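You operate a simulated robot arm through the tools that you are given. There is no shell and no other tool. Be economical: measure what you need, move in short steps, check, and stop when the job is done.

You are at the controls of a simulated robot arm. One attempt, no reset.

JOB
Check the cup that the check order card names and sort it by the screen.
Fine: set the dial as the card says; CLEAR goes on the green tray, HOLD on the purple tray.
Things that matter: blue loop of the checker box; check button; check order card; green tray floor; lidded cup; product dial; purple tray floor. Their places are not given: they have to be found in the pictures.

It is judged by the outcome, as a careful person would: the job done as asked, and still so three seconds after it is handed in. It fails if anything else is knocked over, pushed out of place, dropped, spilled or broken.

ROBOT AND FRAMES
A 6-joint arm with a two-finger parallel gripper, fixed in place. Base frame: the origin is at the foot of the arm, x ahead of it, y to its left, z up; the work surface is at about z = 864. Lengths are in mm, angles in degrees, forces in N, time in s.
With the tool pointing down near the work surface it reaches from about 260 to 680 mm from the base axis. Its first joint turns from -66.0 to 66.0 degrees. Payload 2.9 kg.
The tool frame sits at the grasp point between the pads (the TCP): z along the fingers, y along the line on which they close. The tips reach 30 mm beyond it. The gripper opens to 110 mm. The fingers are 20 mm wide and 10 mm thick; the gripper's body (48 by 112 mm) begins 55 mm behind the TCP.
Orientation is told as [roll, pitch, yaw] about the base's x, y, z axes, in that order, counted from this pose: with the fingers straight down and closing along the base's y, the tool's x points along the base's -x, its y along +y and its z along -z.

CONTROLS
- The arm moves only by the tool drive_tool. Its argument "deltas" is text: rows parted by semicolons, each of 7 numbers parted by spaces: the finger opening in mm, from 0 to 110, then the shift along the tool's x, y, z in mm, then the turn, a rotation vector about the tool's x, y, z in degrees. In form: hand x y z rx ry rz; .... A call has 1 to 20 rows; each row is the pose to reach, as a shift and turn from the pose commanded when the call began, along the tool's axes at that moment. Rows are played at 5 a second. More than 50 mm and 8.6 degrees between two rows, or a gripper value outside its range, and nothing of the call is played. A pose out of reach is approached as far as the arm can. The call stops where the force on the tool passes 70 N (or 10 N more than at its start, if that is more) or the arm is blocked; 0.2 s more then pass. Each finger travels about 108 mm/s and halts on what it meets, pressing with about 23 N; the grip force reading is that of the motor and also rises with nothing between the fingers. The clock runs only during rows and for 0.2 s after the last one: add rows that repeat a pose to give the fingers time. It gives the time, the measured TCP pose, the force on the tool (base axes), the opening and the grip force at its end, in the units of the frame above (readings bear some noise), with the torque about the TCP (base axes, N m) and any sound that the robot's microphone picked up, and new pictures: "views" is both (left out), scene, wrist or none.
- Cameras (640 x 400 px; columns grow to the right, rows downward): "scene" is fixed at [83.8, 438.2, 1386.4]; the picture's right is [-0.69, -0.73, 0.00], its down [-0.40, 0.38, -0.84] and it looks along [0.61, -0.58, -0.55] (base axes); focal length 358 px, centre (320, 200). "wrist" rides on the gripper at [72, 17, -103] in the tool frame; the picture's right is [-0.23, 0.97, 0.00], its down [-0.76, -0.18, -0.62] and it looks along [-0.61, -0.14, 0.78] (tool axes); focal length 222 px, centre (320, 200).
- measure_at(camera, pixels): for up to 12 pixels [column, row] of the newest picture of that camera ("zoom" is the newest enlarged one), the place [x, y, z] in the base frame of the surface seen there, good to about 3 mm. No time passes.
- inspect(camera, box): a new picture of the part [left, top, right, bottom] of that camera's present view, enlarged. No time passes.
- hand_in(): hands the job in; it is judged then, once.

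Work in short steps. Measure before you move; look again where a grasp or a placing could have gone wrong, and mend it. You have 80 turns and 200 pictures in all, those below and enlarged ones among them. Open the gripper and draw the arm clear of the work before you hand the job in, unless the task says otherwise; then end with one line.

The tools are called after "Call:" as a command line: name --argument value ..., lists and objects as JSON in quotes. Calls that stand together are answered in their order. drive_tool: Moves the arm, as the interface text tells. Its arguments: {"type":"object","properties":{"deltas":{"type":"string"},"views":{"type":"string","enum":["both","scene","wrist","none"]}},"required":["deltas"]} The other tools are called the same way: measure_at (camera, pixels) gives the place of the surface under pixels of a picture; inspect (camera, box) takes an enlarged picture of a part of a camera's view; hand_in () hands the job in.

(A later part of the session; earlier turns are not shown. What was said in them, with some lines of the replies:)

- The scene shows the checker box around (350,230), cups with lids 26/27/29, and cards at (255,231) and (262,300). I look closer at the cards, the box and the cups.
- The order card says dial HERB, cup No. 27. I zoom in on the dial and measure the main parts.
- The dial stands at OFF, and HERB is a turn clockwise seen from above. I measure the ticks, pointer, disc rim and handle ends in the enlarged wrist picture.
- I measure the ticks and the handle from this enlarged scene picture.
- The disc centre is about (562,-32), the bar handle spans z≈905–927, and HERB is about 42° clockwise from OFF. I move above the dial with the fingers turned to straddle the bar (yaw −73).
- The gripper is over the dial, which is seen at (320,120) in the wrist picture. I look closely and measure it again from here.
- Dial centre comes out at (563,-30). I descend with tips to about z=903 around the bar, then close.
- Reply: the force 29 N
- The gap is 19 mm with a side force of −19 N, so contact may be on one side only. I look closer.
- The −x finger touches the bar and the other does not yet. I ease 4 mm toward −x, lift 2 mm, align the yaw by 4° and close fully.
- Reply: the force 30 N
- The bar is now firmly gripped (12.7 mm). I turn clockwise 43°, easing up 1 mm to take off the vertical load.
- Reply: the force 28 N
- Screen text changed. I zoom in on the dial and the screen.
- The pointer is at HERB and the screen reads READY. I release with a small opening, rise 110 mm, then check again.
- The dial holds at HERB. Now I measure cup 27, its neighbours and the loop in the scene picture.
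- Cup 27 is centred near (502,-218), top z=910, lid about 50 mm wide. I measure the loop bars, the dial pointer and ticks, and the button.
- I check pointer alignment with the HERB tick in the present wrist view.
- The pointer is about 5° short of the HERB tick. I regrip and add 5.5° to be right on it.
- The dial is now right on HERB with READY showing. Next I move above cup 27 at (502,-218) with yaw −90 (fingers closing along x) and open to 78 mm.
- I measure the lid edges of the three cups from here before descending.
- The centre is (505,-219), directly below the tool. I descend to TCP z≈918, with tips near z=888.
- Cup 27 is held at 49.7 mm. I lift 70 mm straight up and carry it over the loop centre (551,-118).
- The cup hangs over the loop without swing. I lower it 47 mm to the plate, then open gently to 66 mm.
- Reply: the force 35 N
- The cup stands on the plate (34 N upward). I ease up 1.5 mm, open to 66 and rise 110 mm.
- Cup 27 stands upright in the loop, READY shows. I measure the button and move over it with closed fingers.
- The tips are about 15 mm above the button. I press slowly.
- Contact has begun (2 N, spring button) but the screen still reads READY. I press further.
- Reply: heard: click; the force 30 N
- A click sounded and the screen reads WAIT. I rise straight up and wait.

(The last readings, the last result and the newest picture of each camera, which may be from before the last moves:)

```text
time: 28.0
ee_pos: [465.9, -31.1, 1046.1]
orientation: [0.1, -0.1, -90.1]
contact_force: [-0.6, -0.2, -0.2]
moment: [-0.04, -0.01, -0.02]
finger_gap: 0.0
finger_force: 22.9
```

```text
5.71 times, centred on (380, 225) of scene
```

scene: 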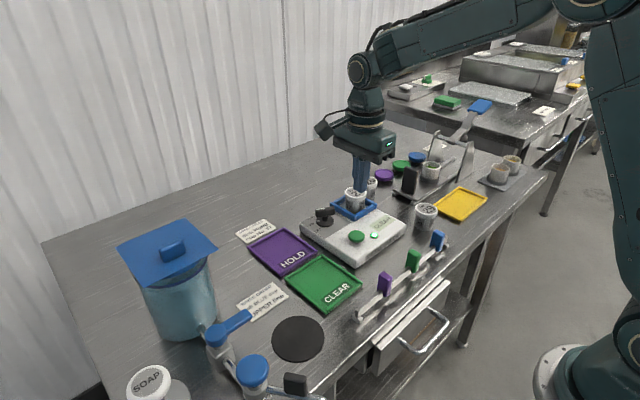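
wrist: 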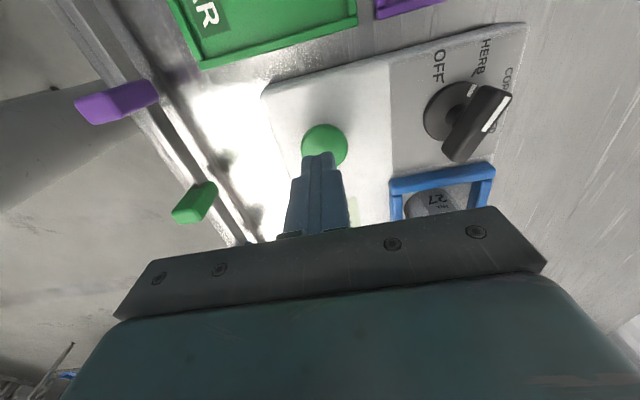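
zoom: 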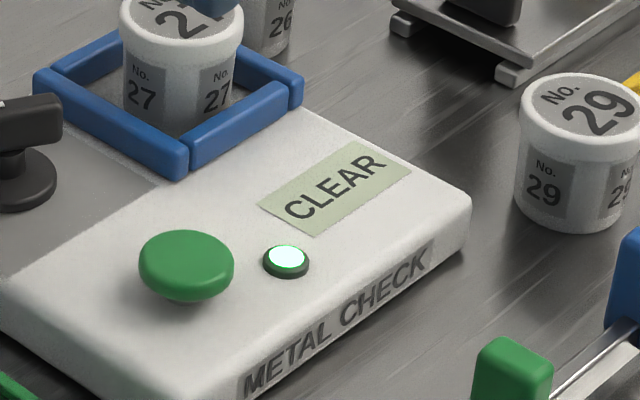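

The screen reads CLEAR with the green lamp, so the cup goes on the green tray. I move back over cup 27 opening to 68, and measure the tray.

Call:
measure_at --camera "scene" --pixels '[[286, 284], [320, 256], [361, 284], [324, 314], [322, 283], [335, 275], [310, 290], [336, 297], [310, 270]]'

Call:
drive_tool --deltas "0 -22 22 0 0 0 0; 15 -44 44 0 0 0 0; 35 -66 66 0 0 0 0; 55 -87 85 0 0 0 0; 68 -87 85 0 0 0 0; 68 -87 85 0 0 0 0"

```text
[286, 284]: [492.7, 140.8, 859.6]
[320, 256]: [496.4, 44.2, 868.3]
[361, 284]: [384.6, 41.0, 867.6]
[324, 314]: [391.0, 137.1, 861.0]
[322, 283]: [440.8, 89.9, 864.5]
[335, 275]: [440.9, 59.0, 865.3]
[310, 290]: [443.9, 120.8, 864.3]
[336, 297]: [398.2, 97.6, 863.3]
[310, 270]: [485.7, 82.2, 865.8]
```

```text
time: 29.4
ee_pos: [550.7, -119.3, 1045.8]
orientation: [0.0, 0.0, -89.9]
contact_force: [-0.4, -0.1, 0.4]
moment: [0.01, -0.01, 0.01]
finger_gap: 67.9
finger_force: 0.1
```

scene: 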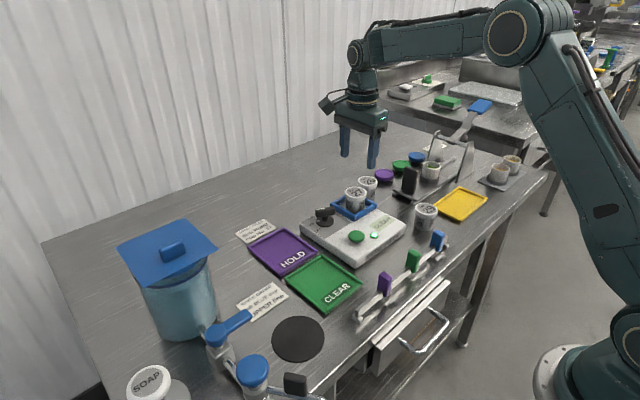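
wrist: 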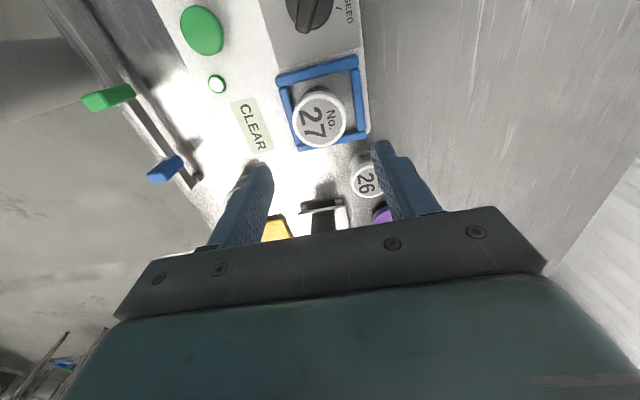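

The green tray floor is centred at (441,91), z≈864. I descend on the cup to TCP z≈941, grip, and lift.

Call:
drive_tool --deltas "68 0.5 0 45 0 0 0; 68 0.5 0 80 0 0 0; 68 0.5 0 104 0 0 0; 68 0.5 0 104 0 0 0; 56 0.5 0 104 0 0 0; 42 0.5 0 104 0 0 0; 42 0.5 0 104 0 0 0; 42 0.5 0 104 0 0 0"

```text
time: 31.2
ee_pos: [550.5, -118.7, 940.3]
orientation: [0.0, 0.1, -90.0]
contact_force: [0.2, 0.0, 0.2]
moment: [0.01, -0.02, 0.03]
finger_gap: 49.7
finger_force: 22.9
```

scene: 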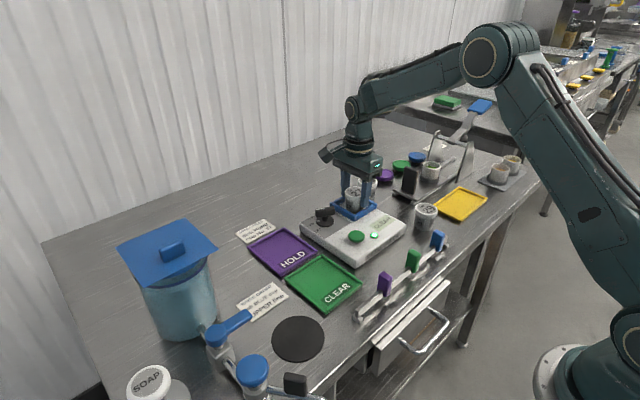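
wrist: 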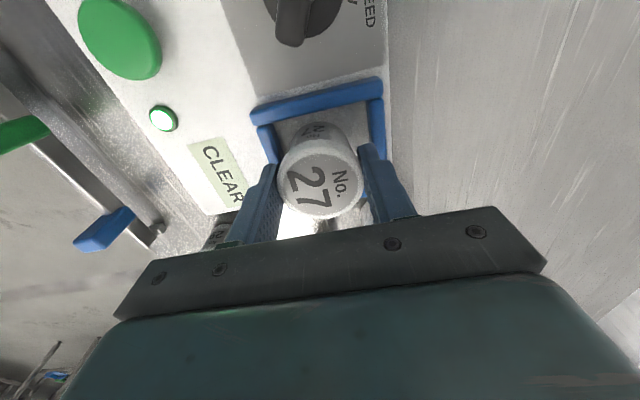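

Cup 27 is gripped. I lift 80 mm, and check where the blue pitcher and handle stand relative to the tray.

Call:
drive_tool --deltas "42 0 0 -20 0 0 0; 42 0 0 -50 0 0 0; 42 0 0 -85 0 0 0; 42 0 0 -85 0 0 0" --views "scene"

Call:
measure_at --camera "scene" --pixels '[[217, 248], [172, 250], [213, 300], [245, 316], [225, 328], [172, 270], [252, 368]]'

```text
time: 32.2
ee_pos: [548.4, -117.3, 1029.7]
orientation: [0.0, 0.1, -90.0]
contact_force: [0.0, 0.2, -0.1]
moment: [0.0, 0.03, 0.0]
finger_gap: 50.0
finger_force: 22.8
```

scene: 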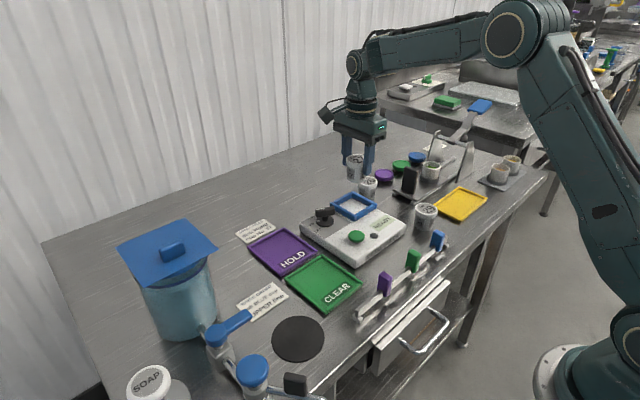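

```text
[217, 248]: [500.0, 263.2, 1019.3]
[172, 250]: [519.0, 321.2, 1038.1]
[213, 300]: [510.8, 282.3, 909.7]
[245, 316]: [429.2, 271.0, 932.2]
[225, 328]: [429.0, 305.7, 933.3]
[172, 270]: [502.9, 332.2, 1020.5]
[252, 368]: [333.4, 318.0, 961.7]
```

Obstacles lie at y>260, well clear. I carry the cup over the tray centre at this height.

Call:
drive_tool --deltas "42 35 -18 0 0 0 0; 42 70 -36 0 0 0 0; 42 105 -54 0 0 0 0; 42 140 -72 0 0 0 0; 42 175 -91 0 0 0 0; 42 209 -108 0 0 0 0; 42 209 -108 0 0 0 0; 42 209 -108 0 0 0 0"

```text
time: 34.0
ee_pos: [440.9, 93.9, 1029.8]
orientation: [-0.1, -0.1, -90.0]
contact_force: [-0.1, -0.3, -0.1]
moment: [-0.01, 0.02, -0.01]
finger_gap: 50.0
finger_force: 23.1
```

scene: 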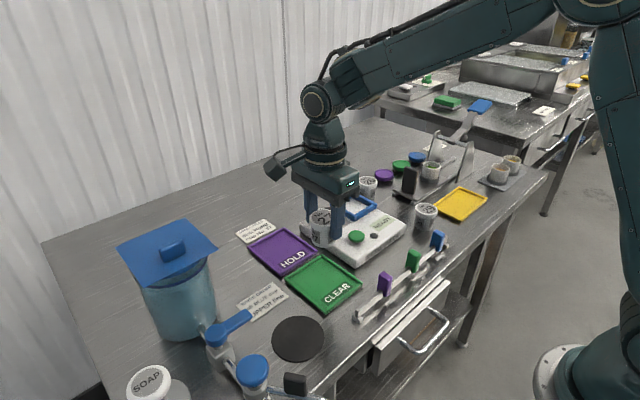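
wrist: 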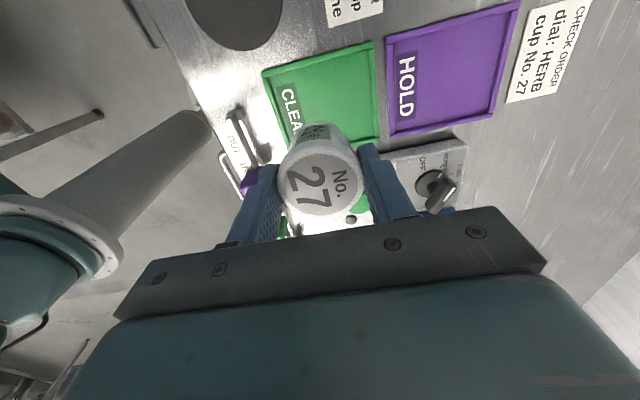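

The cup is over the green tray. I lower it 108 mm, then creep to contact.

Call:
drive_tool --deltas "42 -2 0 45 0 0 0; 42 -2 0 85 0 0 0; 42 -2 0 104 0 0 0; 42 -2 0 109 0 0 0; 42 -2 0 111 0 0 0; 42 -2 0 112 0 0 0; 42 -2 0 112 0 0 0"

Call:
inspect --camera "scene" --box '[270, 210, 390, 320]'

```text
time: 35.6
ee_pos: [442.3, 89.7, 916.2]
orientation: [0.1, 0.0, -90.0]
contact_force: [-4.0, -0.7, 14.9]
moment: [-0.08, 0.06, -0.06]
finger_gap: 49.9
finger_force: 23.1
```

scene: 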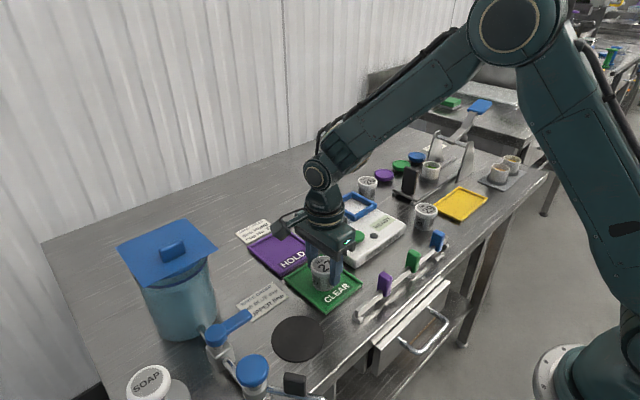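
wrist: 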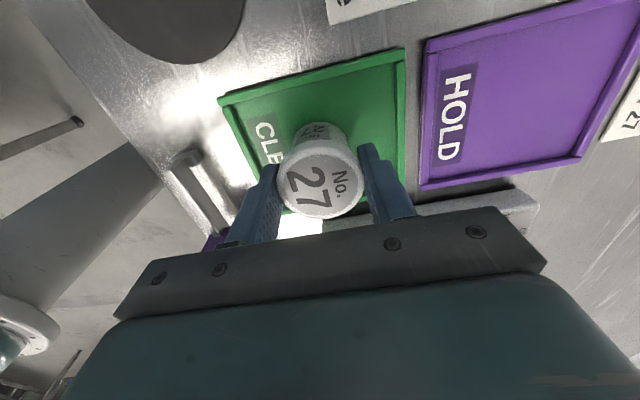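

```text
3.64 times, centred on (330, 265) of scene
```

zoom: 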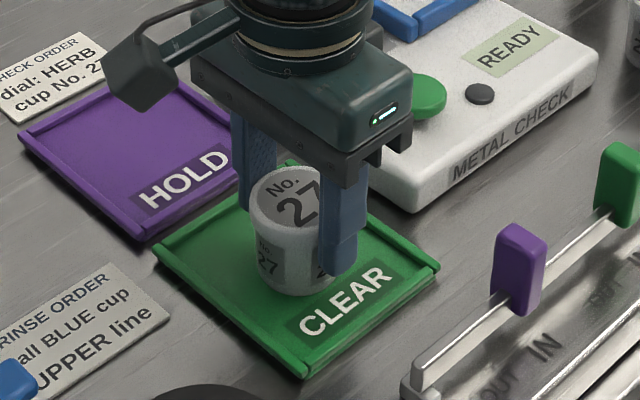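

The cup rests on the green tray floor (15 N). I release to 68 mm and rise well clear.

Call:
drive_tool --deltas "50 0 0 0 0 0 0; 58 0 0 0 0 0 0; 68 0 0 0 0 0 0; 68 0 0 0 0 0 0; 68 0 0 -40 0 0 0; 68 0 0 -85 0 0 0; 68 0 0 -130 0 0 0; 68 0 0 -170 0 0 0; 68 -40 0 -190 0 0 0; 68 -80 0 -190 0 0 0; 68 -80 0 -190 0 0 0; 68 -80 0 -190 0 0 0"

Call:
inspect --camera "scene" --box '[240, 170, 440, 320]'

```text
time: 38.2
ee_pos: [443.0, 10.6, 1104.4]
orientation: [0.0, 0.0, -90.0]
contact_force: [0.2, -0.4, -0.3]
moment: [-0.02, -0.02, -0.01]
finger_gap: 68.1
finger_force: 0.1
```

scene: 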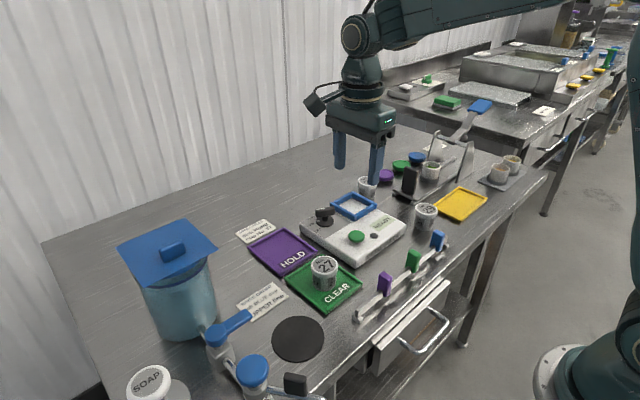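
wrist: 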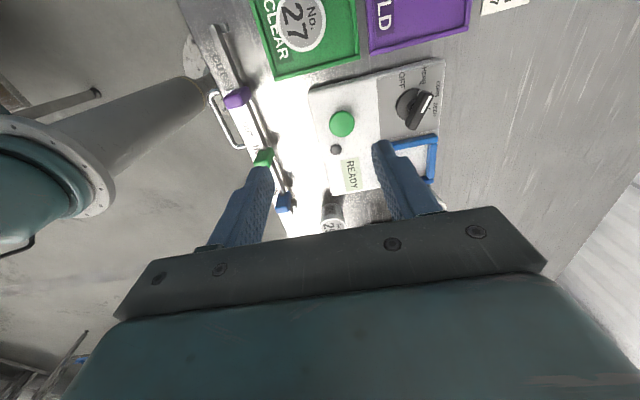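

```text
2.67 times, centred on (340, 245) of scene
```

zoom: 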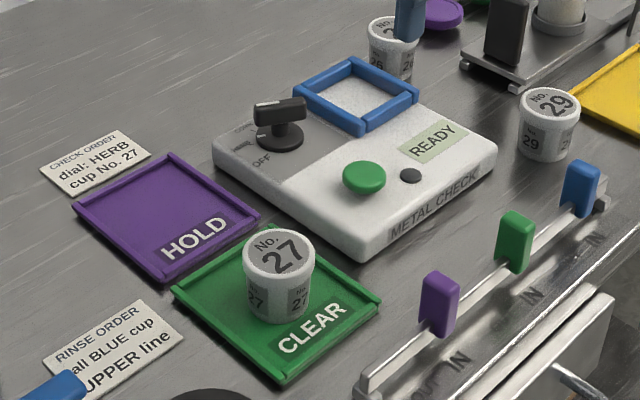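

Cup 27 stands upright on the green tray, the dial is at HERB, everything else is in place, and the arm is clear and open. I hand in.

Call:
hand_in

```text
The job is handed in.
```

Cup No. 27 was checked with the dial on HERB; the screen read CLEAR, and the cup now stands on the green tray.
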